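You operate a simulated robot arm through the tools that you are given. There is no shell and no other tool. Be economical: measure what you need, move in short steps, check, and stop when the job is done.

The job below is to be done with a simulated robot arm. You get a single attempt, and the scene is never put back.

TASK
Wipe the paint drips off the red lid, set it on the tall white bucket, tap it home.
Fine: the yellow rag goes back; two to nine taps of the white mallet, which goes back. Strike no finger; dent nothing. Spill a teaspoon at most; pinch, break and dent nothing; leave nothing switched on.

It is judged by the outcome, as a careful person would: the job done as asked, and still so three seconds after it is handed in. It fails if anything else is knocked over, pushed out of place, dropped, spilled or broken. A push-on lid holds only when it is set on centred and level and pressed home; a screw cap is set on level and turned clockwise until tight.

THE ROBOT
A 6-joint arm with a two-finger parallel gripper, fixed in place. Base frame: the origin is at the foot of the arm, x ahead of it, y to its left, z up. Readings come in mm, rad, newtons and seconds.
With the tool pointing down near the work surface it reaches from about 180 to 740 mm from the base axis. Its first joint turns from -2.897 to 2.897 rad. Payload 3.91 kg.
The TCP is the grasp point between the finger pads, 30 mm short of the fingertips. In the tool frame z runs along the fingers and y along their closing line. The gripper opens to 110 mm. The fingers are 20 mm wide and 10 mm thick; the gripper's body (48 by 112 mm) begins 55 mm behind the TCP.
Orientation is that of the tool frame in the base frame, as [roll, pitch, yaw] about the fixed x, y, z axes, in that order (R = Rz(yaw) Ry(pitch) Rx(roll)). With the fingers straight down and closing along the base's y, the tool's x points along the base's -x, its y along +y and its z along -z.

THE INTERFACE
- The arm moves only by the tool arm_command. Its argument "increments" is a list of rows, each an object of numbers (a shift or turn left out is 0, a gripper value left out holds the last): "x", "y", "z": the shift along the tool's x, y, z in mm; "rx", "ry", "rz": the turn, a rotation vector about the tool's x, y, z in rad; "gripper": the gripper command, from -1 (fully open) to 1 (shut), values between in proportion. In form: [{"x": .., "y": .., "z": .., "rx": .., "ry": .., "rz": .., "gripper": ..}, ...]. A call has 1 to 20 rows; each row shifts and turns the commanded pose from where the row before left it, along the tool's axes as they then stand. Rows are played at 5 a second. More than 50 mm and 0.15 rad between two rows, or a gripper value outside its range, and nothing of the call is played. Where a pose cannot be reached the arm comes as near as it can. A force on the tool above 40 N (or 10 N above the force at the start of the call, whichever is more), or a blocked arm, ends the call early, and 0.2 s more pass. Each finger travels about 45 mm/s and halts on what it meets, pressing with about 37 N; the grip force reading is that of the motor and also rises with nothing between the fingers. The clock runs only during rows and for 0.2 s after the last one: add rows that do not move to give the fingers time. The reply holds the time, the measured pose of the TCP, the force on the tool along the base axes, the opening and the grip force, in the units named above and with some noise.
- Cameras (640 x 400 px; columns grow to the right, rows downward): "scene" is fixed at [397.7, -498.4, 1476.3]; the picture's right is [1.00, 0.07, 0.00], its down [0.03, -0.52, -0.86] and it looks along [-0.06, 0.85, -0.52] (base axes); focal length 296 px, centre (320, 200). "wrist" rides on the gripper at [-36, 0, -57] in the tool frame; the picture's right is [0.00, -1.00, 0.00], its down [0.97, 0.00, -0.24] and it looks along [0.24, 0.00, 0.97] (tool axes); focal length 218 px, centre (320, 200). There is no depth. A picture from a camera that has moved, and an enlarged one, comes with that camera's place and axes in the base frame and with its lens.
- snapshot(camera): a new picture of that camera. The clock stands still meanwhile.
- slide_trunk(by): slides the trunk up (or, below 0, down) by that many mm; the arm rides with it, the base frame stays. It gives what a move gives, with no picture.
- enlarge(camera, box): a new picture of the part [left, top, right, bottom] of that camera's present view, enlarged. The clock stands still meanwhile.
- close_job(): hands the job in; it is judged then, once.

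Go step by step. Nothing tells you positions but the pictures and the camera data: compare them with the known pose of the tool, close in by small moves and look again before you grip or let go. The budget is 120 turns and 84 pictures, counting those below and the enlarged ones. Unless the task says otherwise, let go and move clear before handing in, and close with one line.

The tools are called after "Emit:" as name(argument=value, ...) on one line, values as JSON. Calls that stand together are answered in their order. arm_command: Moves the arm, as the interface text tells. Its arguments: {"type":"object","properties":{"increments":{"type":"array"}},"required":["increments"]} The other tools are called the same way: slide_trunk (by) slides the trunk up or down; snapshot (camera) takes a picture; enlarge (camera, box) takes an enlarged picture of a part of a camera's view; close_job () hands the job in.

At the start:

```text
time_s: 0.0
eef_pos: [274.6, 174.9, 1341.2]
orientation: [-3.142, -0.001, -3.139]
contact_force: [0.9, -0.4, -0.1]
width: 110.1
grasp_force: 0.1
trunk travel left (down, up): [-525.0, 65.0]
```

scene: 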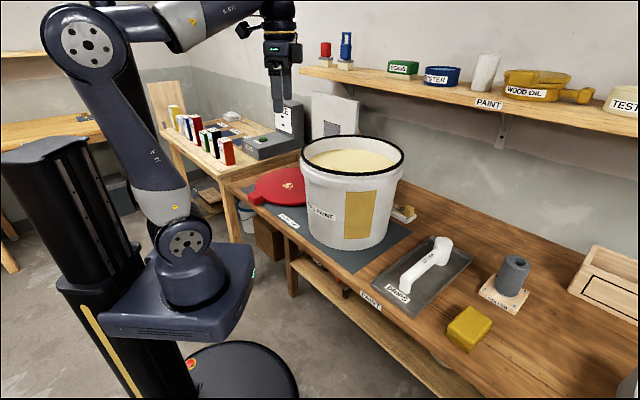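
wrist: 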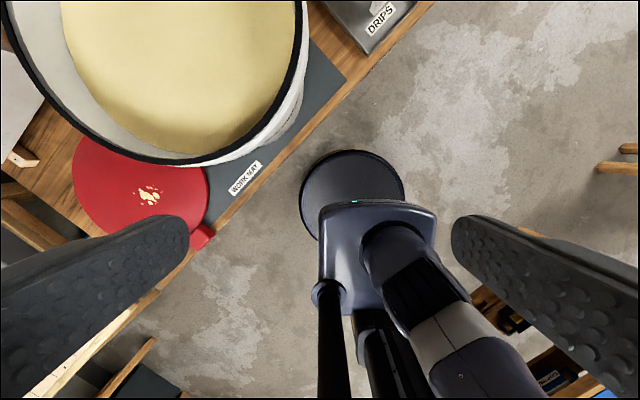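

I see a tall white bucket with open top, a red lid with drips lying left of it on the work mat, a yellow block (rag?) at the front, and a white mallet in a tray. I'll enlarge the key areas first.

Emit:
enlarge(camera="scene", box=[220, 120, 420, 260])

Emit:
enlarge(camera="scene", box=[350, 210, 560, 360])

Emit:
enlarge(camera="wrist", box=[0, 0, 440, 275])

```text
2.86 times, centred on (320, 190) of scene
camera zoom: at [397.7, -498.4, 1476.3], right [1.0, 0.07, 0.0], down [0.03, -0.52, -0.86], along [-0.06, 0.85, -0.52], focal length 847 px, centre (320, 229)
```

zoom: 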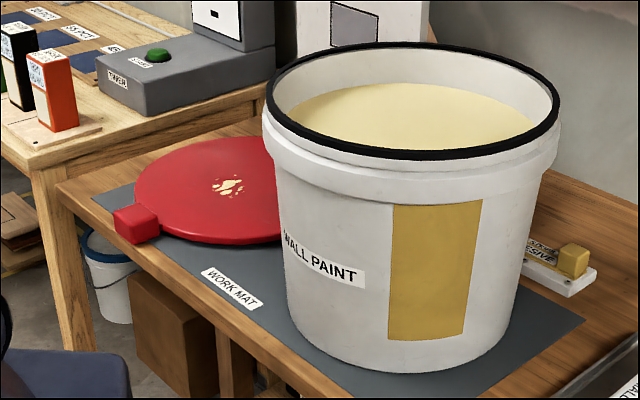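

```text
2.67 times, centred on (455, 285) of scene
camera zoom: at [397.7, -498.4, 1476.3], right [1.0, 0.07, 0.0], down [0.03, -0.52, -0.86], along [-0.06, 0.85, -0.52], focal length 791 px, centre (-40, -27)
```

zoom: 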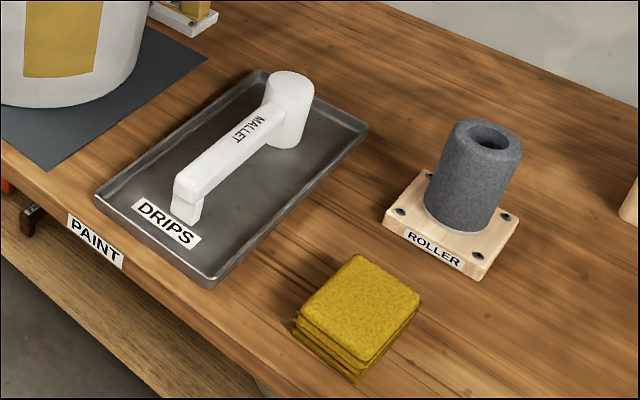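

```text
1.45 times, centred on (220, 138) of wrist
camera zoom: at [310.6, 174.9, 1398.1], right [0.0, -1.0, 0.0], down [-0.97, 0.0, 0.24], along [-0.24, 0.0, -0.97], focal length 318 px, centre (466, 291)
```

zoom: 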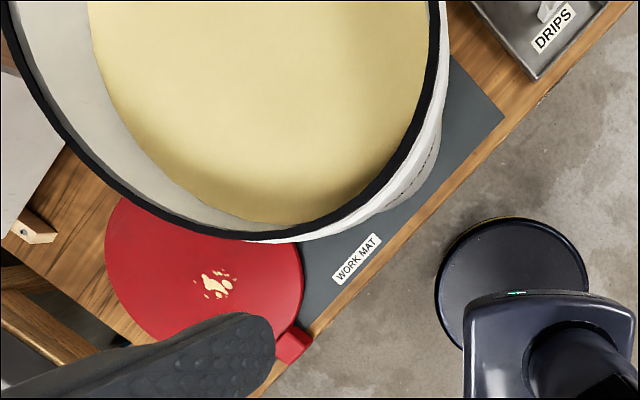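

The lid (about 320 mm wide, with a tab near (84,472)) lies left of the bucket (centre about (439,355), rim z about 1120). The rag is near (700,-60) and the mallet head near (694,153). I'll go over the rag first and look down at it.

Emit:
arm_command(increments=[{"y": -48}, {"y": -48}, {"y": -48}, {"y": -48}, {"y": -40}, {"x": -45}, {"x": -45}, {"x": -45}, {"x": -45}, {"x": -45}, {"x": -45}, {"x": -45}, {"x": -45}, {"z": 45}, {"z": 45}, {"z": 45}, {"z": 45}])

Emit:
snapshot(camera="wrist")

```text
time_s: 3.6
eef_pos: [598.8, -54.7, 1103.6]
orientation: [3.141, 0.003, 3.14]
contact_force: [-0.5, 0.2, 0.1]
width: 109.9
grasp_force: 0.0
out of reach, approached as far as the arm can: row 11, 12, 13
trunk travel left (down, up): [-525.0, 65.0]
```

```text
78 pictures are left
camera wrist: at [635.2, -53.8, 1160.6], right [0.0, -1.0, 0.0], down [-0.97, 0.0, 0.24], along [-0.24, 0.0, -0.97], focal length 218 px, centre (320, 200)
```

wrist: 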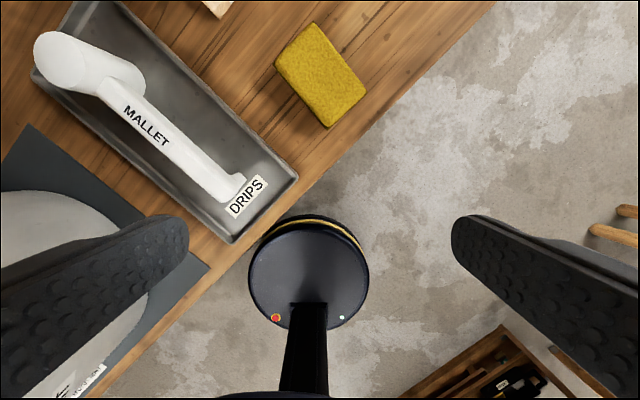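

The rag's centre is about (711,-56), with its short side (about 58 mm) running along the 132° direction. I'll turn the tool to match, come above it and look again.

Emit:
arm_command(increments=[{"rz": -0.149}, {"rz": -0.149}, {"rz": -0.149}, {"rz": -0.149}, {"rz": -0.149}, {"z": 40}, {"z": 40}, {"x": -30, "y": -28}, {"x": -30, "y": -28}, {"x": -21, "y": -20}, {}])

Emit:
snapshot(camera="wrist")

```text
time_s: 6.0
eef_pos: [710.0, -53.7, 1025.9]
orientation: [3.14, 0.0, -2.396]
contact_force: [0.4, -0.5, -0.5]
width: 110.3
grasp_force: 0.0
trunk travel left (down, up): [-525.0, 65.0]
```

```text
77 pictures are left
camera wrist: at [737.2, -29.3, 1083.6], right [0.68, -0.73, 0.0], down [-0.71, -0.66, 0.24], along [-0.18, -0.16, -0.97], focal length 218 px, centre (320, 200)
```

wrist: 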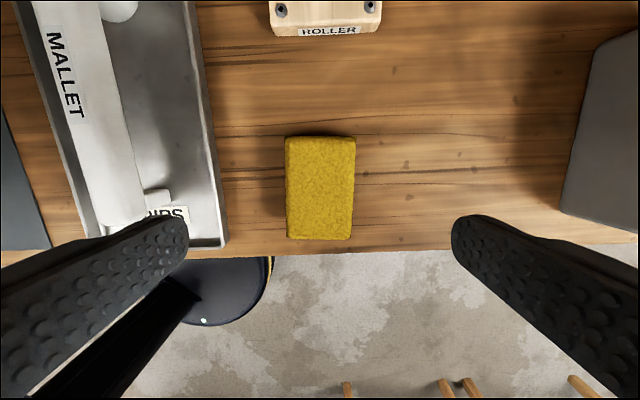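

The tool is centred over the rag and aligned. I'll go down and grip it with the fingertips about 8 mm above the bench.

Emit:
arm_command(increments=[{"z": 40}, {"z": 40}, {"z": 30}, {"z": 18}, {}, {"gripper": 1}, {}, {}, {}, {}, {}])

Emit:
snapshot(camera="wrist")

```text
time_s: 8.4
eef_pos: [708.9, -53.7, 899.0]
orientation: [3.141, -0.001, -2.396]
contact_force: [0.8, 0.3, 0.0]
width: 59.3
grasp_force: 37.3
trunk travel left (down, up): [-525.0, 65.0]
```

```text
76 pictures are left
camera wrist: at [735.4, -29.0, 955.9], right [0.68, -0.73, 0.0], down [-0.71, -0.66, 0.24], along [-0.18, -0.16, -0.97], focal length 218 px, centre (320, 200)
```

wrist: 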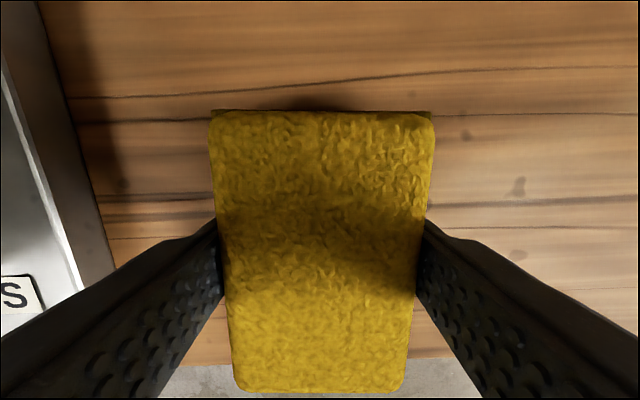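

The rag is held (59 mm). I'll lift it, pull back, and carry it around the base side of the bucket to above the lid.

Emit:
arm_command(increments=[{"z": -40}, {"z": -40}, {"z": -40}, {"x": 29.4, "y": 27.1, "z": -30}, {"x": 29.4, "y": 27.1, "z": -30}, {"x": 29.4, "y": 27.1, "z": -30}, {"x": 29.4, "y": 27.1, "z": -30}, {"x": 29.4, "y": 27.1, "z": -30}, {"x": 29.4, "y": 27.1, "z": -30}, {"y": 42}, {"y": 42}, {"y": 42}, {"y": 42}, {"y": 42}, {"y": 42}, {"y": 42}, {"y": 41}, {}])

Emit:
arm_command(increments=[{"x": -16.6, "y": 39}, {"x": -16.6, "y": 39}, {"x": -16.6, "y": 39}, {"x": -16.6, "y": 39}, {"x": -16.6, "y": 39}, {"x": -16.6, "y": 39}, {"x": -16.6, "y": 39}, {}])

Emit:
snapshot(camera="wrist")

Emit:
snapshot(camera="scene")

```text
time_s: 12.2
eef_pos: [241.3, 192.4, 1198.3]
orientation: [3.14, 0.001, -2.397]
contact_force: [-0.4, -0.4, -0.8]
width: 0.2
grasp_force: 36.6
trunk travel left (down, up): [-525.0, 65.0]
```

```text
time_s: 14.0
eef_pos: [143.9, 472.0, 1197.6]
orientation: [-3.141, 0.001, -2.397]
contact_force: [-0.2, 1.2, -0.2]
width: 0.0
grasp_force: 37.5
trunk travel left (down, up): [-525.0, 65.0]
```

```text
75 pictures are left
camera wrist: at [170.1, 496.1, 1254.0], right [0.68, -0.73, 0.0], down [-0.71, -0.66, 0.24], along [-0.18, -0.16, -0.97], focal length 218 px, centre (320, 200)
```

wrist: 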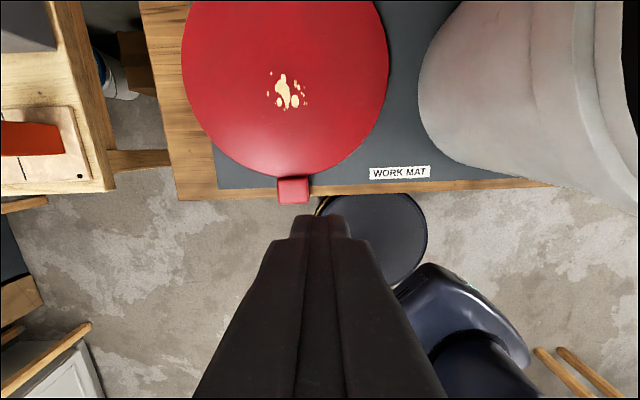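

```text
74 pictures are left
```

scene: 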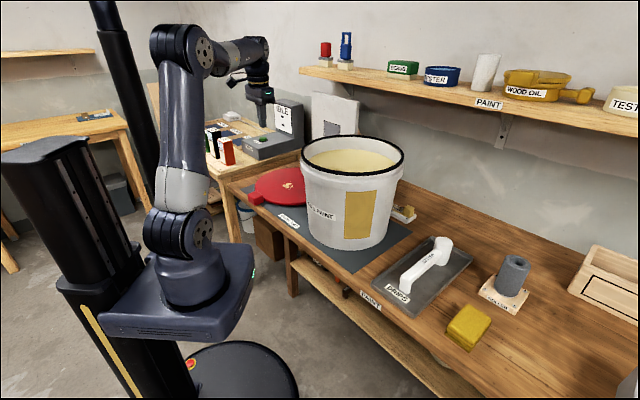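

The rag slipped out at the start: it still lies on the bench, apparently in its place, and the gripper is empty. I'll go back and look before gripping it deeper and lifting slowly.

Emit:
arm_command(increments=[{"x": 16.6, "y": -39, "gripper": -1}, {"x": 16.6, "y": -39}, {"x": 16.6, "y": -39}, {"x": 16.6, "y": -39}, {"x": 16.6, "y": -39}, {"x": 16.6, "y": -39}, {"x": 16.6, "y": -39}, {"y": -42}, {"y": -42}, {"y": -42}, {"y": -42}, {"y": -42}, {"y": -42}, {"y": -42}, {"y": -41}])

Emit:
arm_command(increments=[{"x": -29.4, "y": -27.1, "z": 30}, {"x": -29.4, "y": -27.1, "z": 30}, {"x": -29.4, "y": -27.1, "z": 30}, {"x": -29.4, "y": -27.1, "z": 30}, {"x": -29.4, "y": -27.1, "z": 30}, {"x": -29.4, "y": -27.1, "z": 30}, {}])

Emit:
snapshot(camera="wrist")

Emit:
enlarge(camera="scene", box=[420, 280, 520, 360])

```text
time_s: 17.2
eef_pos: [470.1, -56.4, 1197.2]
orientation: [3.14, -0.001, -2.395]
contact_force: [0.8, -1.2, -0.2]
width: 109.6
grasp_force: 0.1
trunk travel left (down, up): [-525.0, 65.0]
```

```text
time_s: 18.8
eef_pos: [710.4, -56.4, 1019.4]
orientation: [3.141, 0.001, -2.397]
contact_force: [0.1, 0.2, -0.7]
width: 110.1
grasp_force: 0.0
trunk travel left (down, up): [-525.0, 65.0]
```

```text
73 pictures are left
camera wrist: at [737.9, -31.0, 1075.9], right [0.68, -0.73, 0.0], down [-0.71, -0.66, 0.24], along [-0.18, -0.16, -0.97], focal length 218 px, centre (320, 200)
```

wrist: 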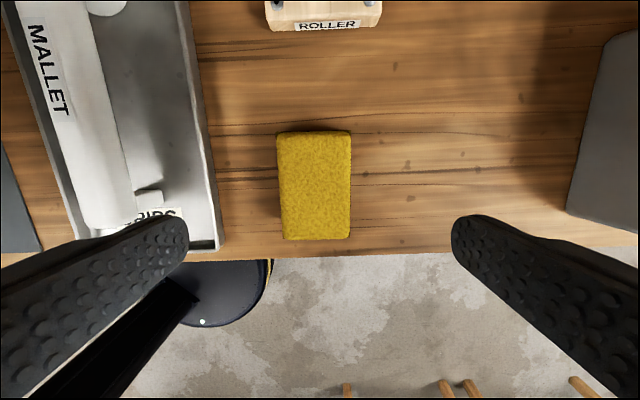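

```text
5.00 times, centred on (470, 320) of scene
camera zoom: at [397.7, -498.4, 1476.3], right [1.0, 0.07, 0.0], down [0.03, -0.52, -0.86], along [-0.06, 0.85, -0.52], focal length 1482 px, centre (-430, -400)
```

zoom: 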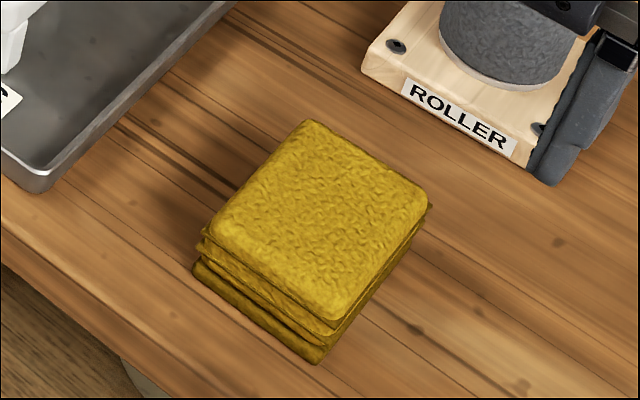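

The rag moved by only a few millimetres. I'll shift 4 mm, go 6 mm deeper, grip, and lift slowly while watching the opening.

Emit:
arm_command(increments=[{"y": 4, "z": 40}, {"z": 40}, {"z": 30}, {"z": 16}, {}, {"gripper": 1}, {}, {}, {}, {}, {}, {}, {"z": -3}, {"z": -3}, {"z": -4}])

Emit:
snapshot(camera="wrist")

```text
time_s: 22.0
eef_pos: [707.9, -51.0, 902.7]
orientation: [-3.141, 0.001, -2.396]
contact_force: [-0.3, -0.1, -0.7]
width: 59.6
grasp_force: 37.3
trunk travel left (down, up): [-525.0, 65.0]
```

```text
71 pictures are left
camera wrist: at [734.0, -26.7, 959.8], right [0.68, -0.73, 0.0], down [-0.71, -0.66, 0.24], along [-0.18, -0.16, -0.97], focal length 218 px, centre (320, 200)
```

wrist: 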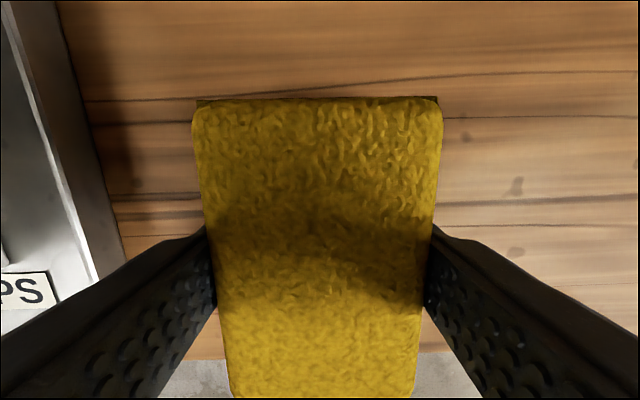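

The rag seems to be rising with the gripper. I'll keep lifting gently and check the opening.

Emit:
arm_command(increments=[{"z": -5}, {"z": -8}, {"z": -12}, {"z": -15}, {"z": -20}, {"z": -20}, {}])

Emit:
snapshot(camera="wrist")

```text
time_s: 23.6
eef_pos: [707.7, -52.5, 981.9]
orientation: [-3.141, -0.002, -2.396]
contact_force: [0.1, 0.2, -0.2]
width: 59.1
grasp_force: 36.7
trunk travel left (down, up): [-525.0, 65.0]
```

```text
70 pictures are left
camera wrist: at [734.8, -28.3, 1039.6], right [0.68, -0.73, 0.0], down [-0.71, -0.66, 0.24], along [-0.18, -0.16, -0.97], focal length 218 px, centre (320, 200)
```

wrist: 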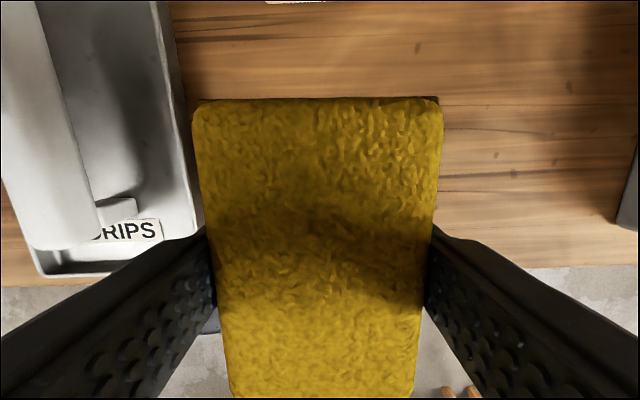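

The rag is held securely. I'll carry it back to the lid by the same route, more gently.

Emit:
arm_command(increments=[{"z": -20}, {"z": -20}, {"x": 15, "y": 14, "z": -20}, {"x": 23, "y": 21, "z": -24}, {"x": 23, "y": 21, "z": -24}, {"x": 23, "y": 21, "z": -24}, {"x": 23, "y": 21, "z": -24}, {"x": 23, "y": 21, "z": -24}, {"x": 23, "y": 21, "z": -24}, {"x": 20, "y": 20, "z": -15}, {}])

Emit:
arm_command(increments=[{"y": 20}, {"y": 30}, {"y": 32}, {"y": 32}, {"y": 32}, {"y": 32}, {"y": 32}, {"y": 32}, {"y": 32}, {"y": 32}, {"y": 20}, {"x": -10, "y": 24}, {"x": -13, "y": 30}, {"x": -13, "y": 30}, {"x": -13, "y": 30}, {"x": -13, "y": 30}, {"x": -13, "y": 30}, {"x": -13, "y": 30}, {"x": -13, "y": 30}, {"x": -13, "y": 30}])

Emit:
snapshot(camera="wrist")

```text
time_s: 26.0
eef_pos: [471.6, -50.9, 1203.0]
orientation: [-3.14, 0.002, -2.397]
contact_force: [0.3, -0.8, 0.2]
width: 59.4
grasp_force: 37.2
trunk travel left (down, up): [-525.0, 65.0]
```

```text
time_s: 30.2
eef_pos: [154.9, 460.2, 1200.3]
orientation: [3.14, 0.001, -2.397]
contact_force: [-0.9, 0.1, -0.6]
width: 59.1
grasp_force: 37.7
trunk travel left (down, up): [-525.0, 65.0]
```

```text
69 pictures are left
camera wrist: at [182.0, 484.1, 1257.2], right [0.68, -0.73, 0.0], down [-0.71, -0.66, 0.24], along [-0.18, -0.16, -0.97], focal length 218 px, centre (320, 200)
```

wrist: 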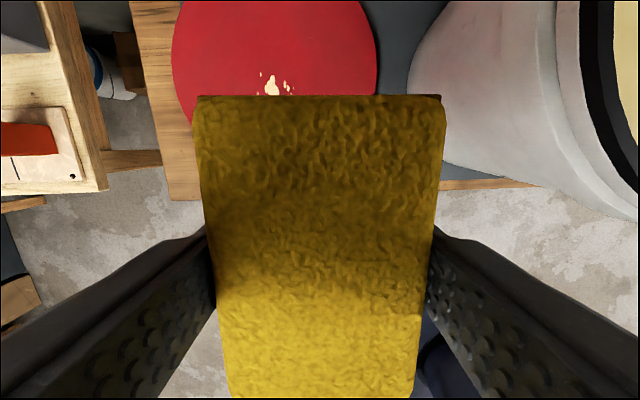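

Next I'll move above the drips at about (192,594) and come down to near the lid.

Emit:
arm_command(increments=[{"x": -20, "y": 12}, {"x": -33, "y": 20}, {"x": -33, "y": 20}, {"x": -32, "y": 21.4}, {"z": 30}, {"z": 40}, {"z": 40}, {"z": 40}, {"z": 40}, {"z": 40}, {"z": 25}, {}])

Emit:
snapshot(camera="wrist")

Emit:
enlarge(camera="scene", box=[220, 120, 340, 240])

```text
time_s: 32.8
eef_pos: [191.6, 592.2, 947.1]
orientation: [3.141, 0.0, -2.395]
contact_force: [-0.3, -0.1, -0.6]
width: 59.5
grasp_force: 37.4
trunk travel left (down, up): [-525.0, 65.0]
```

```text
68 pictures are left
camera wrist: at [219.0, 616.6, 1003.8], right [0.68, -0.73, 0.0], down [-0.71, -0.66, 0.24], along [-0.18, -0.16, -0.97], focal length 218 px, centre (320, 200)
```

wrist: 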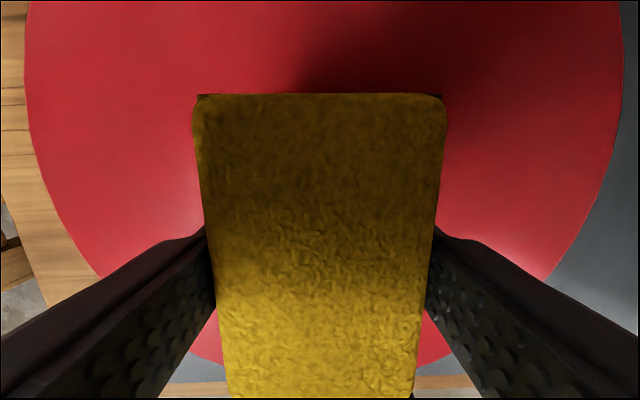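

```text
3.33 times, centred on (280, 180) of scene
camera zoom: at [397.7, -498.4, 1476.3], right [1.0, 0.07, 0.0], down [0.03, -0.52, -0.86], along [-0.06, 0.85, -0.52], focal length 988 px, centre (453, 267)
```

zoom: 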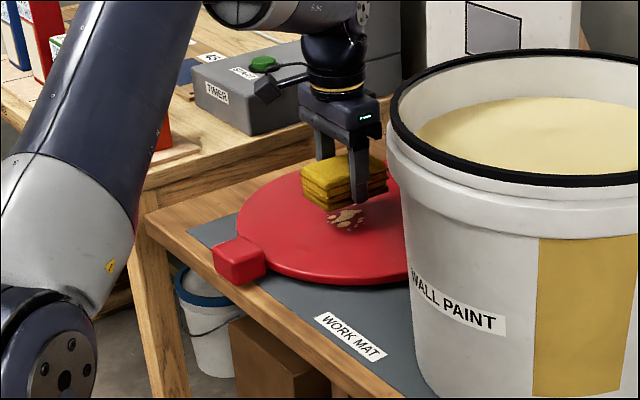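

I'm above the drips and clear. I'll lower in small steps to find contact.

Emit:
arm_command(increments=[{"z": 10}, {"z": 8}, {"z": 3}, {"z": 2}, {}])

```text
time_s: 34.0
eef_pos: [191.0, 592.3, 925.4]
orientation: [3.141, 0.0, -2.396]
contact_force: [-0.2, -1.1, -0.9]
width: 59.1
grasp_force: 36.8
trunk travel left (down, up): [-525.0, 65.0]
```

Emit:
arm_command(increments=[{"z": 2}, {"z": 2}, {"z": 2}, {}])

Emit:
enlarge(camera="scene", box=[270, 150, 320, 190])

```text
time_s: 35.0
eef_pos: [191.2, 593.7, 917.7]
orientation: [-3.141, -0.001, -2.396]
contact_force: [0.7, 0.6, -0.5]
width: 59.1
grasp_force: 37.3
trunk travel left (down, up): [-525.0, 65.0]
```

```text
10.00 times, centred on (295, 170) of scene
camera zoom: at [397.7, -498.4, 1476.3], right [1.0, 0.07, 0.0], down [0.03, -0.52, -0.86], along [-0.06, 0.85, -0.52], focal length 2965 px, centre (570, 500)
```

zoom: 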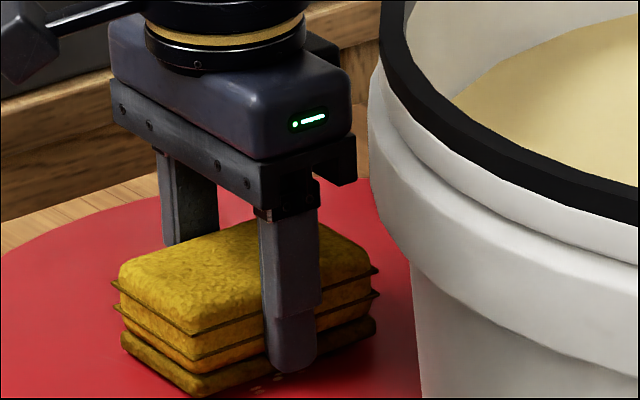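

Emit:
arm_command(increments=[{"z": 2}, {"z": 2}, {"z": 1}, {}])

```text
time_s: 36.0
eef_pos: [190.8, 592.9, 915.6]
orientation: [3.139, 0.002, -2.396]
contact_force: [-1.0, -1.1, 21.0]
width: 59.0
grasp_force: 36.7
trunk travel left (down, up): [-525.0, 65.0]
```

Contact is at 21 N. I'll ease off a little and wipe back and forth over the drips.

Emit:
arm_command(increments=[{"z": -1.5}, {"y": 8}, {"y": 10}, {"y": 10}, {"y": -10}, {"y": -10}, {"y": -10}, {"y": -10}, {"y": -10}, {"y": -6}, {"y": 10}, {"y": 10}, {"y": 8}, {"x": 10}, {"x": 10}, {"x": -10}, {"x": -10}, {"x": -10}, {"x": -10}, {}])

Emit:
enlarge(camera="scene", box=[240, 140, 320, 210])

```text
time_s: 40.2
eef_pos: [205.5, 606.6, 915.8]
orientation: [-3.139, 0.002, -2.394]
contact_force: [-4.9, -3.7, 14.1]
width: 59.0
grasp_force: 37.4
trunk travel left (down, up): [-525.0, 65.0]
```

```text
5.71 times, centred on (280, 175) of scene
camera zoom: at [397.7, -498.4, 1476.3], right [1.0, 0.07, 0.0], down [0.03, -0.52, -0.86], along [-0.06, 0.85, -0.52], focal length 1694 px, centre (549, 343)
```

zoom: 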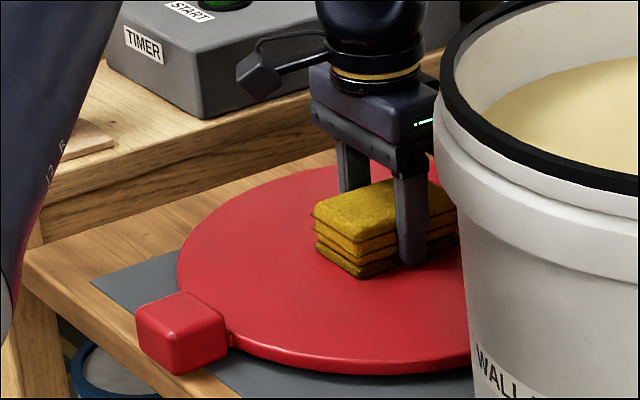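

No drips show from here. I'll do a few more strokes, then lift and check.

Emit:
arm_command(increments=[{"y": 10}, {"y": 10}, {"y": 10}, {"y": -10}, {"y": -10}, {"y": -10}, {"y": -10}, {"y": -10}, {"y": -10}, {"x": 10, "y": 10}, {"x": 10, "y": 10}, {"x": 10, "y": 10}, {"x": 5}, {"x": -5}, {"x": -10}, {"z": -10}, {"z": -30}, {"z": -40}, {"z": -40}])

Emit:
arm_command(increments=[{"z": -40}, {"z": -40}, {"z": -40}, {"z": -20, "x": 30, "y": -10}, {"x": 30, "y": -20}, {"x": 40, "y": -20}, {"x": 40, "y": -20}, {}])

Emit:
snapshot(camera="wrist")

Emit:
enlarge(camera="scene", box=[230, 140, 320, 210])

```text
time_s: 44.2
eef_pos: [192.8, 594.4, 1033.7]
orientation: [-3.14, -0.002, -2.397]
contact_force: [0.5, -1.1, -1.4]
width: 59.2
grasp_force: 37.1
trunk travel left (down, up): [-525.0, 65.0]
```

```text
time_s: 46.0
eef_pos: [135.5, 446.0, 1176.2]
orientation: [-3.141, 0.0, -2.398]
contact_force: [-0.7, -0.7, -0.3]
width: 59.2
grasp_force: 37.5
trunk travel left (down, up): [-525.0, 65.0]
```

```text
64 pictures are left
camera wrist: at [162.4, 469.7, 1232.6], right [0.68, -0.73, 0.0], down [-0.71, -0.66, 0.24], along [-0.18, -0.16, -0.97], focal length 218 px, centre (320, 200)
```

wrist: 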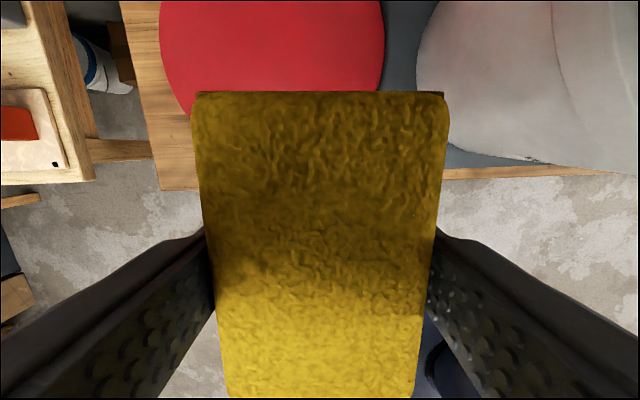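

```text
5.71 times, centred on (275, 175) of scene
camera zoom: at [397.7, -498.4, 1476.3], right [1.0, 0.07, 0.0], down [0.03, -0.52, -0.86], along [-0.06, 0.85, -0.52], focal length 1694 px, centre (577, 343)
```

zoom: 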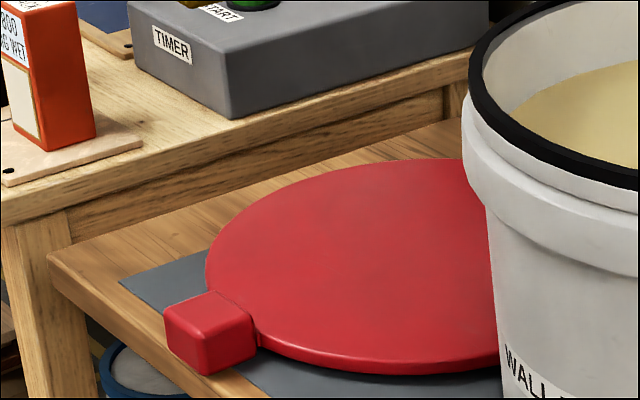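

The lid is wiped clean. I'll take the rag back to its place at (708,-51).

Emit:
arm_command(increments=[{"x": 10.5, "y": -28, "z": -12}, {"x": 10.5, "y": -29, "z": -12}, {"x": 10.5, "y": -29}, {"x": 10.5, "y": -29}, {"x": 10.5, "y": -29}, {"x": 10.5, "y": -29}, {"x": 10.5, "y": -29}, {"x": 10.5, "y": -29}, {"x": 10, "y": -28}, {"y": -34}, {"y": -34}, {"y": -34}, {"y": -34}, {"y": -34}, {"y": -34}, {"y": -34}, {"y": -34}, {"y": -34}, {"y": -29}])

Emit:
arm_command(increments=[{"x": -20, "y": -20, "z": 15}, {"x": -23, "y": -21, "z": 24}, {"x": -23, "y": -21, "z": 24}, {"x": -23, "y": -21, "z": 24}, {"x": -23, "y": -21, "z": 24}, {"x": -23, "y": -21, "z": 24}, {"x": -23, "y": -21, "z": 24}, {"x": -16, "y": -14, "z": 20}, {}])

Emit:
snapshot(camera="wrist")

```text
time_s: 50.0
eef_pos: [468.9, -53.6, 1197.4]
orientation: [3.141, 0.0, -2.397]
contact_force: [0.4, 0.2, 0.4]
width: 59.2
grasp_force: 36.4
trunk travel left (down, up): [-525.0, 65.0]
```

```text
time_s: 52.0
eef_pos: [705.9, -50.9, 1020.1]
orientation: [-3.141, 0.001, -2.396]
contact_force: [0.0, 0.6, -0.9]
width: 59.1
grasp_force: 37.5
trunk travel left (down, up): [-525.0, 65.0]
```

```text
62 pictures are left
camera wrist: at [733.4, -26.6, 1076.9], right [0.68, -0.73, 0.0], down [-0.71, -0.66, 0.24], along [-0.18, -0.16, -0.97], focal length 218 px, centre (320, 200)
```

wrist: 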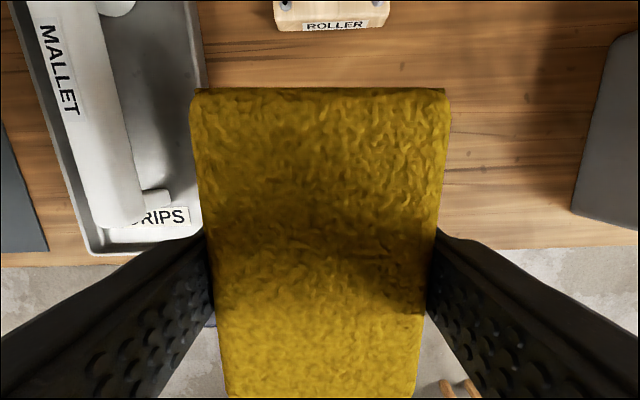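

I'll lower the rag to its original spot with a 4 mm correction, with small steps at the end.

Emit:
arm_command(increments=[{"y": -4, "z": 30}, {"z": 40}, {"z": 30}, {"z": 15}, {"z": 4}, {"z": 2}, {"z": 2}, {}])

```text
time_s: 53.8
eef_pos: [708.2, -54.7, 895.3]
orientation: [-3.14, 0.001, -2.397]
contact_force: [0.1, 0.4, -0.5]
width: 59.1
grasp_force: 37.6
trunk travel left (down, up): [-525.0, 65.0]
```

Emit:
arm_command(increments=[{"z": 1}, {"z": 1}, {"z": 1}, {}])

```text
time_s: 54.8
eef_pos: [708.9, -55.3, 893.3]
orientation: [3.141, -0.001, -2.397]
contact_force: [-0.5, -0.4, -0.2]
width: 59.3
grasp_force: 36.8
trunk travel left (down, up): [-525.0, 65.0]
```

Emit:
arm_command(increments=[{"z": 1}, {}, {"gripper": -1}, {}, {}, {}, {}, {}, {"z": -10}, {"z": -30}, {"z": -40}, {"z": -40}, {}])

Emit:
snapshot(camera="wrist")

```text
time_s: 57.6
eef_pos: [709.3, -55.8, 1013.8]
orientation: [-3.14, -0.001, -2.397]
contact_force: [-0.8, 0.1, 0.8]
width: 110.1
grasp_force: 0.1
trunk travel left (down, up): [-525.0, 65.0]
```

```text
61 pictures are left
camera wrist: at [735.9, -30.8, 1070.4], right [0.68, -0.73, 0.0], down [-0.71, -0.66, 0.24], along [-0.18, -0.16, -0.97], focal length 218 px, centre (320, 200)
```

wrist: 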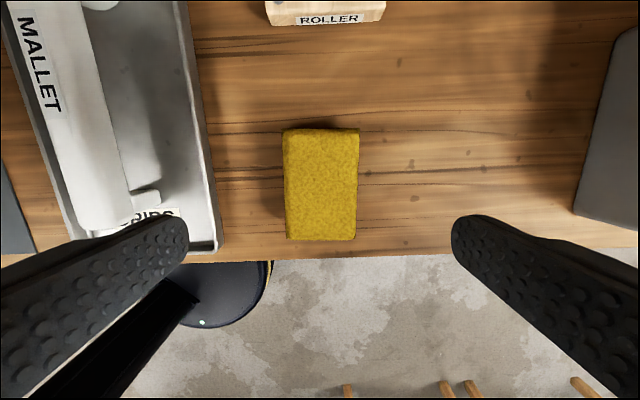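

The rag is back in place. Next is the lid: I'll go over to its tab near (82,480) and inspect it.

Emit:
arm_command(increments=[{"x": 29.4, "y": 27.1, "z": -30}, {"x": 29.4, "y": 27.1, "z": -30}, {"x": 29.4, "y": 27.1, "z": -30}, {"x": 29.4, "y": 27.1, "z": -30}, {"x": 29.4, "y": 27.1, "z": -30}, {"x": 29.4, "y": 27.1, "z": -30}, {"y": 42}, {"y": 42}, {"y": 42}, {"y": 42}, {"y": 42}, {"y": 42}, {"y": 42}, {"y": 41}, {"x": -10, "y": 40}, {"x": -10, "y": 40}, {"x": -10, "y": 40}, {"x": -10, "y": 40}, {"x": -10, "y": 40}, {"x": -10, "y": 40}])

Emit:
arm_command(increments=[{"x": -16, "y": 30, "z": 30}, {"x": -16, "y": 28, "z": 40}, {"z": 40}, {}])

Emit:
snapshot(camera="wrist")

```text
time_s: 61.8
eef_pos: [122.1, 409.1, 1192.4]
orientation: [3.141, 0.0, -2.396]
contact_force: [-0.2, 0.0, -0.3]
width: 109.7
grasp_force: 0.0
trunk travel left (down, up): [-525.0, 65.0]
```

```text
refused: row 2 steps farther than a row can; nothing moved
```

```text
60 pictures are left
camera wrist: at [149.0, 434.3, 1248.7], right [0.68, -0.73, 0.0], down [-0.71, -0.66, 0.24], along [-0.18, -0.16, -0.97], focal length 218 px, centre (320, 200)
```

wrist: 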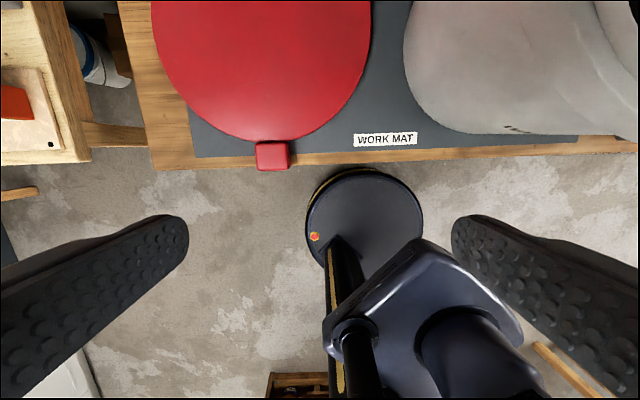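

Emit:
arm_command(increments=[{"x": -9, "y": 39}, {"x": -10, "y": 39}, {"z": 40}, {"z": 40}, {"z": 40}, {"z": 40}, {"z": 30}, {}])

Emit:
snapshot(camera="wrist")

Emit:
enlarge(camera="scene", box=[220, 120, 340, 240])

```text
time_s: 63.6
eef_pos: [85.7, 478.5, 1002.6]
orientation: [3.141, 0.0, -2.397]
contact_force: [-0.5, -0.9, 0.7]
width: 110.0
grasp_force: 0.1
trunk travel left (down, up): [-525.0, 65.0]
```

```text
59 pictures are left
camera wrist: at [112.2, 502.8, 1059.3], right [0.68, -0.73, 0.0], down [-0.71, -0.66, 0.24], along [-0.18, -0.16, -0.97], focal length 218 px, centre (320, 200)
```

wrist: 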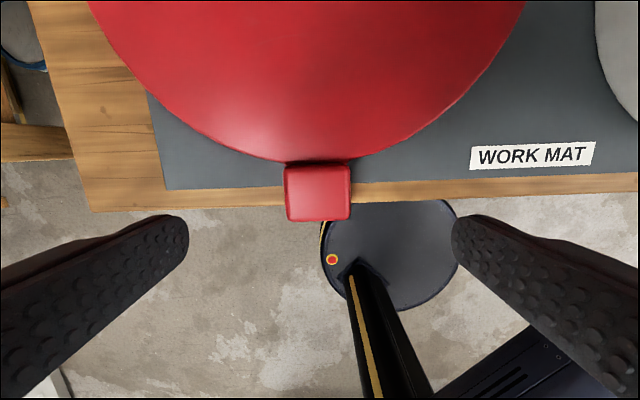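

```text
3.33 times, centred on (280, 180) of scene
camera zoom: at [397.7, -498.4, 1476.3], right [1.0, 0.07, 0.0], down [0.03, -0.52, -0.86], along [-0.06, 0.85, -0.52], focal length 988 px, centre (453, 267)
```

zoom: 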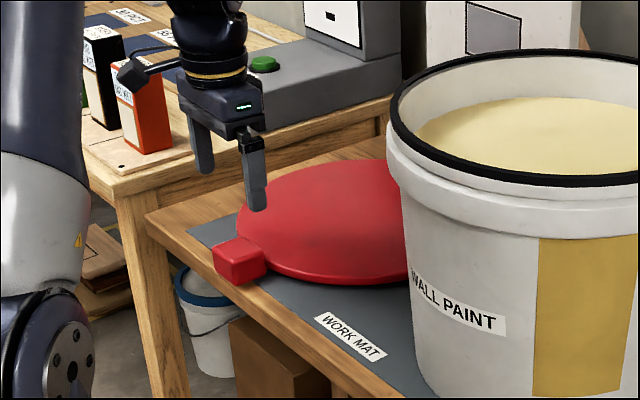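

The TCP is centred over the tab (about 52 mm wide). I'll go down with the fingertips just above the mat, grip, and raise a little to test for droop.

Emit:
arm_command(increments=[{"z": 40}, {"z": 40}, {"z": 20}, {"z": 5}, {}])

Emit:
snapshot(camera="wrist")

Emit:
enlarge(camera="scene", box=[230, 150, 300, 220])

```text
time_s: 64.8
eef_pos: [85.3, 477.5, 897.6]
orientation: [-3.141, -0.001, -2.395]
contact_force: [-0.3, 0.0, 0.3]
width: 109.7
grasp_force: 0.1
trunk travel left (down, up): [-525.0, 65.0]
```

```text
57 pictures are left
camera wrist: at [111.8, 502.8, 954.8], right [0.68, -0.73, 0.0], down [-0.71, -0.66, 0.24], along [-0.18, -0.16, -0.97], focal length 218 px, centre (320, 200)
```

wrist: 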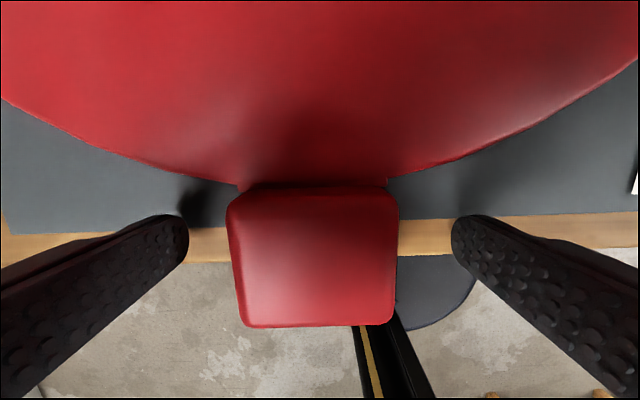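

```text
5.71 times, centred on (265, 185) of scene
camera zoom: at [397.7, -498.4, 1476.3], right [1.0, 0.07, 0.0], down [0.03, -0.52, -0.86], along [-0.06, 0.85, -0.52], focal length 1694 px, centre (634, 286)
```

zoom: 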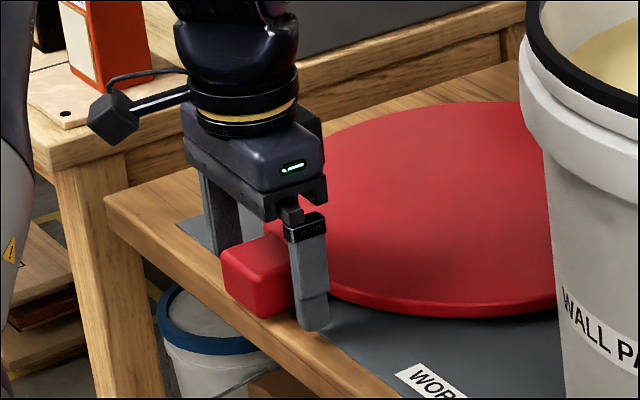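

Emit:
arm_command(increments=[{"y": 2.2, "z": 1.5}, {}, {"gripper": 1}, {}, {}, {}, {}, {}, {}, {"z": -2}, {"z": -2}, {"z": -2}, {}])

Emit:
snapshot(camera="wrist")

Emit:
enlarge(camera="scene", box=[230, 130, 320, 220])

```text
time_s: 67.6
eef_pos: [82.5, 481.3, 901.8]
orientation: [3.141, 0.0, -2.396]
contact_force: [0.3, 0.3, -1.5]
width: 51.7
grasp_force: 36.5
trunk travel left (down, up): [-525.0, 65.0]
```

```text
55 pictures are left
camera wrist: at [110.4, 504.2, 958.5], right [0.68, -0.73, 0.0], down [-0.71, -0.66, 0.24], along [-0.18, -0.16, -0.97], focal length 218 px, centre (320, 200)
```

wrist: 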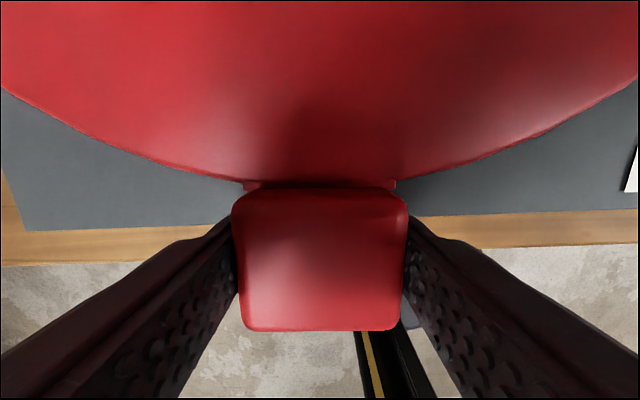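

```text
4.44 times, centred on (275, 175) of scene
camera zoom: at [397.7, -498.4, 1476.3], right [1.0, 0.07, 0.0], down [0.03, -0.52, -0.86], along [-0.06, 0.85, -0.52], focal length 1318 px, centre (520, 311)
```

zoom: 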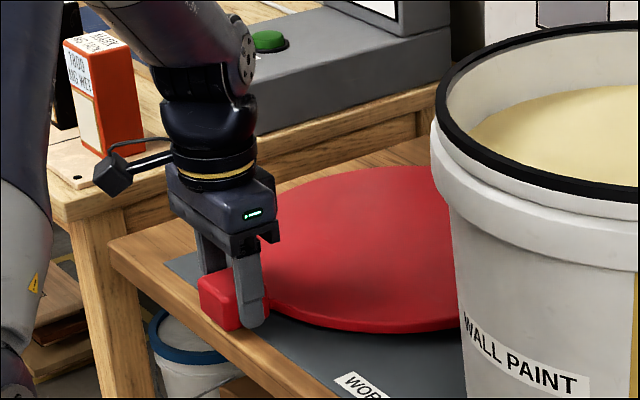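

Grip is firm (51.7 mm) and the lid appears to be lifting. I'll raise it slowly and check for tilt and slip.

Emit:
arm_command(increments=[{"z": -3}, {"z": -5}, {"z": -8}, {"z": -12}, {"z": -15}, {"z": -15}, {}, {}])

Emit:
snapshot(camera="wrist")

Emit:
enlarge(camera="scene", box=[230, 130, 320, 220])

```text
time_s: 69.4
eef_pos: [82.6, 479.1, 959.9]
orientation: [3.139, 0.001, -2.397]
contact_force: [0.0, 0.6, -0.9]
width: 51.7
grasp_force: 37.2
trunk travel left (down, up): [-525.0, 65.0]
```

```text
53 pictures are left
camera wrist: at [110.0, 503.5, 1016.9], right [0.68, -0.73, 0.0], down [-0.71, -0.66, 0.24], along [-0.18, -0.16, -0.97], focal length 218 px, centre (320, 200)
```

wrist: 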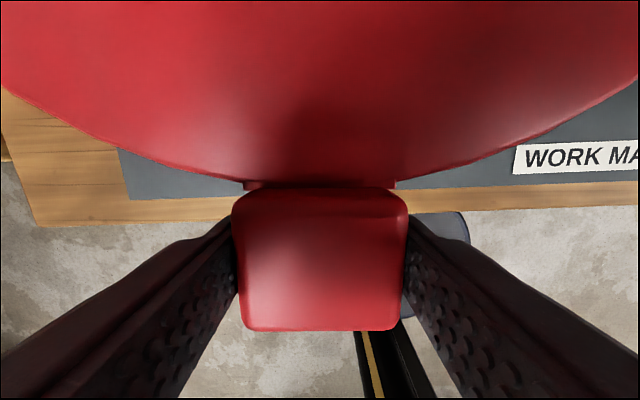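

```text
4.44 times, centred on (275, 175) of scene
camera zoom: at [397.7, -498.4, 1476.3], right [1.0, 0.07, 0.0], down [0.03, -0.52, -0.86], along [-0.06, 0.85, -0.52], focal length 1318 px, centre (520, 311)
```

zoom: 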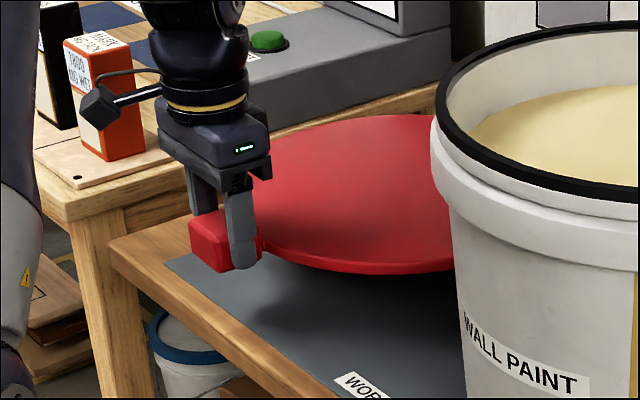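

The lid hangs level and held, with its centre about 185 mm inward from the TCP. I'll back it away from the wall side, raise it above the rim, and bring it over the bucket.

Emit:
arm_command(increments=[{"z": -15}, {"x": 10, "z": -20}, {"x": 18, "z": -20}, {"x": 20, "z": -20}, {"x": 20, "z": -20}, {"x": 20, "z": -20}, {"x": 20, "z": -20}, {"x": 12, "z": -22}, {"z": -25}, {"z": -25}, {"z": -25}, {"z": -25}, {"z": -25}, {"z": -15}, {}])

Emit:
snapshot(camera="wrist")

Emit:
snapshot(camera="scene")

```text
time_s: 72.6
eef_pos: [-4.7, 398.9, 1257.1]
orientation: [3.141, -0.001, -2.396]
contact_force: [-0.7, 0.0, -1.1]
width: 51.8
grasp_force: 36.9
trunk travel left (down, up): [-525.0, 65.0]
```

```text
51 pictures are left
camera wrist: at [21.6, 423.1, 1314.0], right [0.68, -0.73, 0.0], down [-0.71, -0.66, 0.24], along [-0.18, -0.16, -0.97], focal length 218 px, centre (320, 200)
```

wrist: 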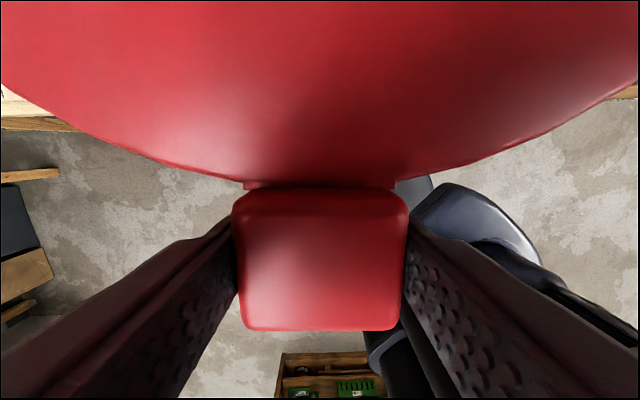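

```text
50 pictures are left
```

scene: 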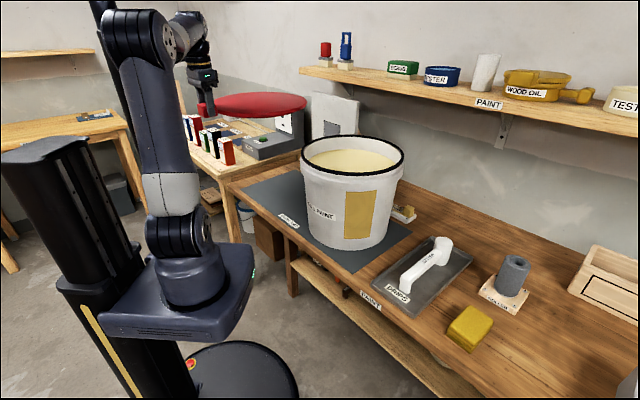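

Emit:
arm_command(increments=[{"x": -5, "y": -14}, {"x": -8.1, "y": -24}, {"x": -8.1, "y": -24}, {"x": -8.1, "y": -24}, {"x": -8.1, "y": -24}, {"x": -8.1, "y": -24}, {"x": -8.1, "y": -24}, {"x": -8.1, "y": -24}, {"x": -8.1, "y": -24}, {"x": -8.1, "y": -24}, {"x": -8.1, "y": -24}, {"x": -8.1, "y": -24}, {"x": -8.1, "y": -24}, {"x": -8.1, "y": -24}, {"x": -3, "y": -12}, {}])

Emit:
enlarge(camera="scene", box=[250, 70, 450, 195])

Emit:
snapshot(camera="wrist")

```text
time_s: 76.0
eef_pos: [308.5, 224.9, 1256.5]
orientation: [-3.141, -0.001, -2.393]
contact_force: [-0.1, 0.1, -1.4]
width: 51.7
grasp_force: 37.1
trunk travel left (down, up): [-525.0, 65.0]
```

```text
3.20 times, centred on (350, 132) of scene
camera zoom: at [397.7, -498.4, 1476.3], right [1.0, 0.07, 0.0], down [0.03, -0.52, -0.86], along [-0.06, 0.85, -0.52], focal length 949 px, centre (224, 416)
```

zoom: 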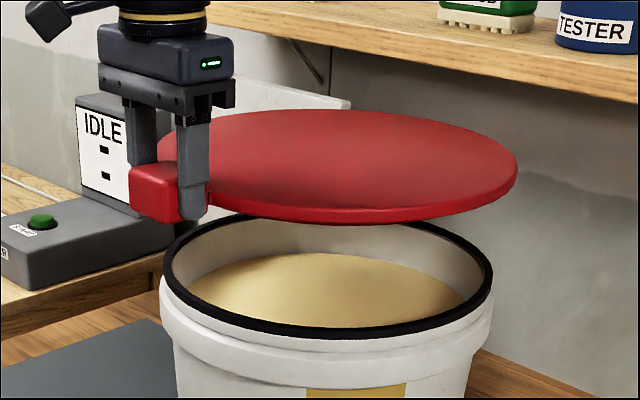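

```text
48 pictures are left
camera wrist: at [335.3, 250.0, 1313.5], right [0.68, -0.73, 0.0], down [-0.71, -0.66, 0.24], along [-0.18, -0.16, -0.97], focal length 218 px, centre (320, 200)
```

wrist: 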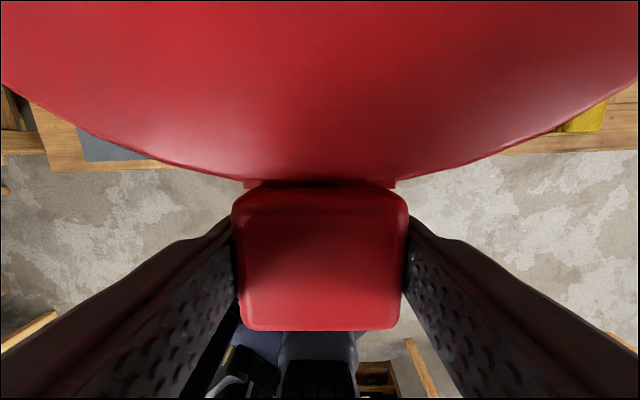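

The lid lines up well sideways in the scene view. I'll lower it to a close hover and compare the lid and rim outlines.

Emit:
arm_command(increments=[{"z": 15}, {"z": 20}, {"z": 20}, {"z": 15}, {}])

Emit:
enlarge(camera="scene", box=[280, 100, 425, 190])

```text
time_s: 77.2
eef_pos: [308.6, 227.6, 1185.3]
orientation: [3.141, 0.0, -2.396]
contact_force: [0.7, 1.1, -1.3]
width: 51.8
grasp_force: 37.2
trunk travel left (down, up): [-525.0, 65.0]
```

```text
4.41 times, centred on (352, 145) of scene
camera zoom: at [397.7, -498.4, 1476.3], right [1.0, 0.07, 0.0], down [0.03, -0.52, -0.86], along [-0.06, 0.85, -0.52], focal length 1308 px, centre (177, 443)
```

zoom: 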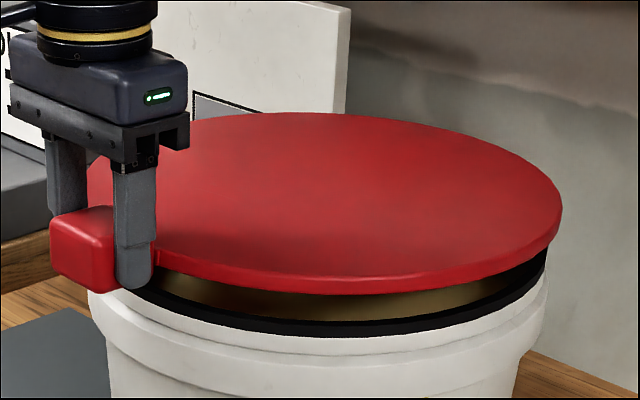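

The outlines match within a couple of millimetres and the gap is about 20 mm. I'll nudge it slightly left and lower another 12 mm.

Emit:
arm_command(increments=[{"x": 1, "y": 1, "z": 4}, {"z": 4}, {"z": 4}, {}, {}])

Emit:
enlarge(camera="scene", box=[350, 125, 420, 175])

Emit:
enlarge(camera="scene", box=[290, 125, 360, 175])

```text
time_s: 78.4
eef_pos: [305.1, 226.1, 1174.0]
orientation: [3.141, 0.0, -2.397]
contact_force: [-0.6, -0.9, -1.9]
width: 51.4
grasp_force: 37.1
trunk travel left (down, up): [-525.0, 65.0]
```

```text
8.00 times, centred on (385, 150) of scene
camera zoom: at [397.7, -498.4, 1476.3], right [1.0, 0.07, 0.0], down [0.03, -0.52, -0.86], along [-0.06, 0.85, -0.52], focal length 2372 px, centre (-200, 600)
```

zoom: 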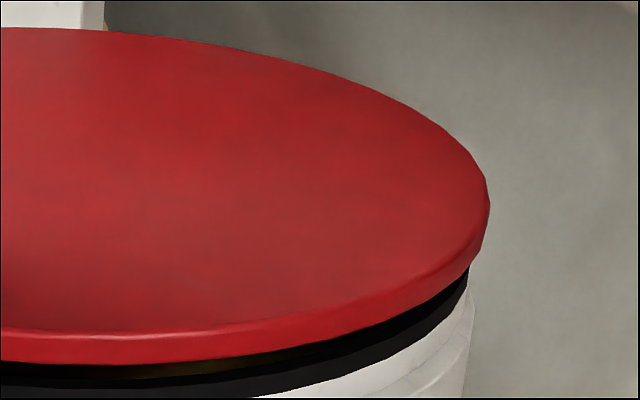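

```text
8.00 times, centred on (325, 150) of scene
camera zoom: at [397.7, -498.4, 1476.3], right [1.0, 0.07, 0.0], down [0.03, -0.52, -0.86], along [-0.06, 0.85, -0.52], focal length 2372 px, centre (280, 600)
```

zoom: 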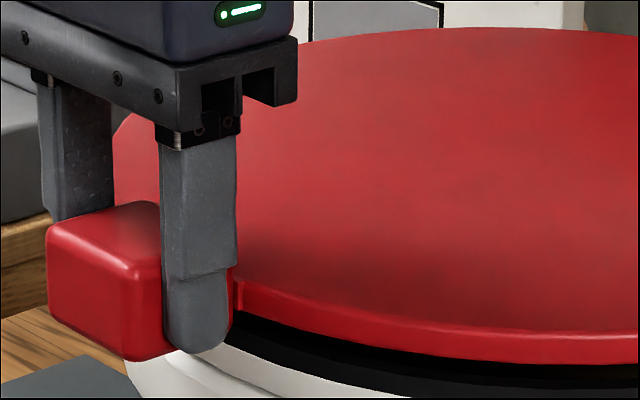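

Sideways alignment is within about 1 mm. I'll descend in small steps and watch the force for first contact.

Emit:
arm_command(increments=[{"z": 2}, {"z": 2}, {"z": 2}, {}])

Emit:
enlarge(camera="scene", box=[285, 110, 425, 197])

```text
time_s: 79.4
eef_pos: [304.7, 225.6, 1168.3]
orientation: [3.141, -0.001, -2.397]
contact_force: [-1.2, -2.3, 3.2]
width: 51.8
grasp_force: 36.9
trunk travel left (down, up): [-525.0, 65.0]
```

```text
4.57 times, centred on (355, 154) of scene
camera zoom: at [397.7, -498.4, 1476.3], right [1.0, 0.07, 0.0], down [0.03, -0.52, -0.86], along [-0.06, 0.85, -0.52], focal length 1355 px, centre (160, 413)
```

zoom: 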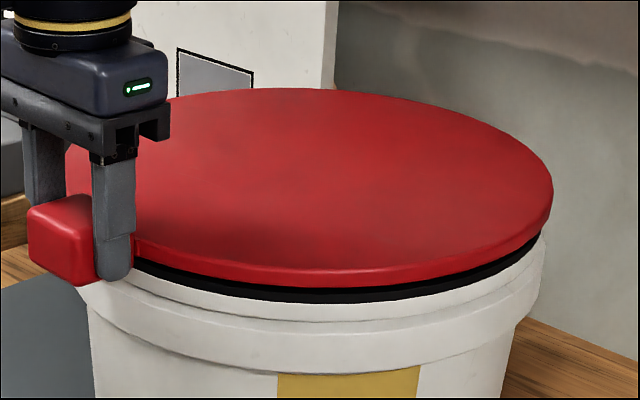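

First light contact. Before pressing, I'll double-check the bucket's centre from its base outline.

Emit:
enlarge(camera="scene", box=[285, 170, 425, 257])

```text
4.57 times, centred on (355, 214) of scene
camera zoom: at [397.7, -498.4, 1476.3], right [1.0, 0.07, 0.0], down [0.03, -0.52, -0.86], along [-0.06, 0.85, -0.52], focal length 1355 px, centre (160, 138)
```

zoom: 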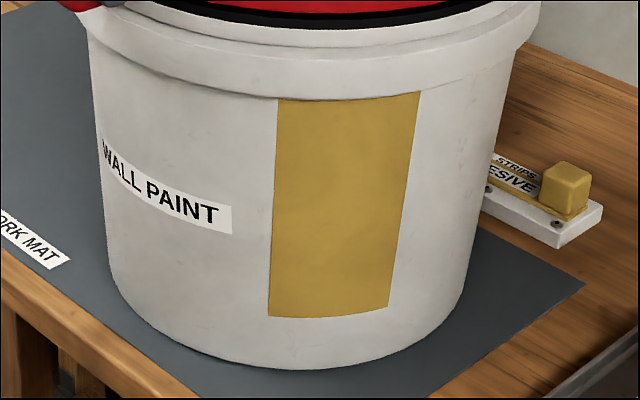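

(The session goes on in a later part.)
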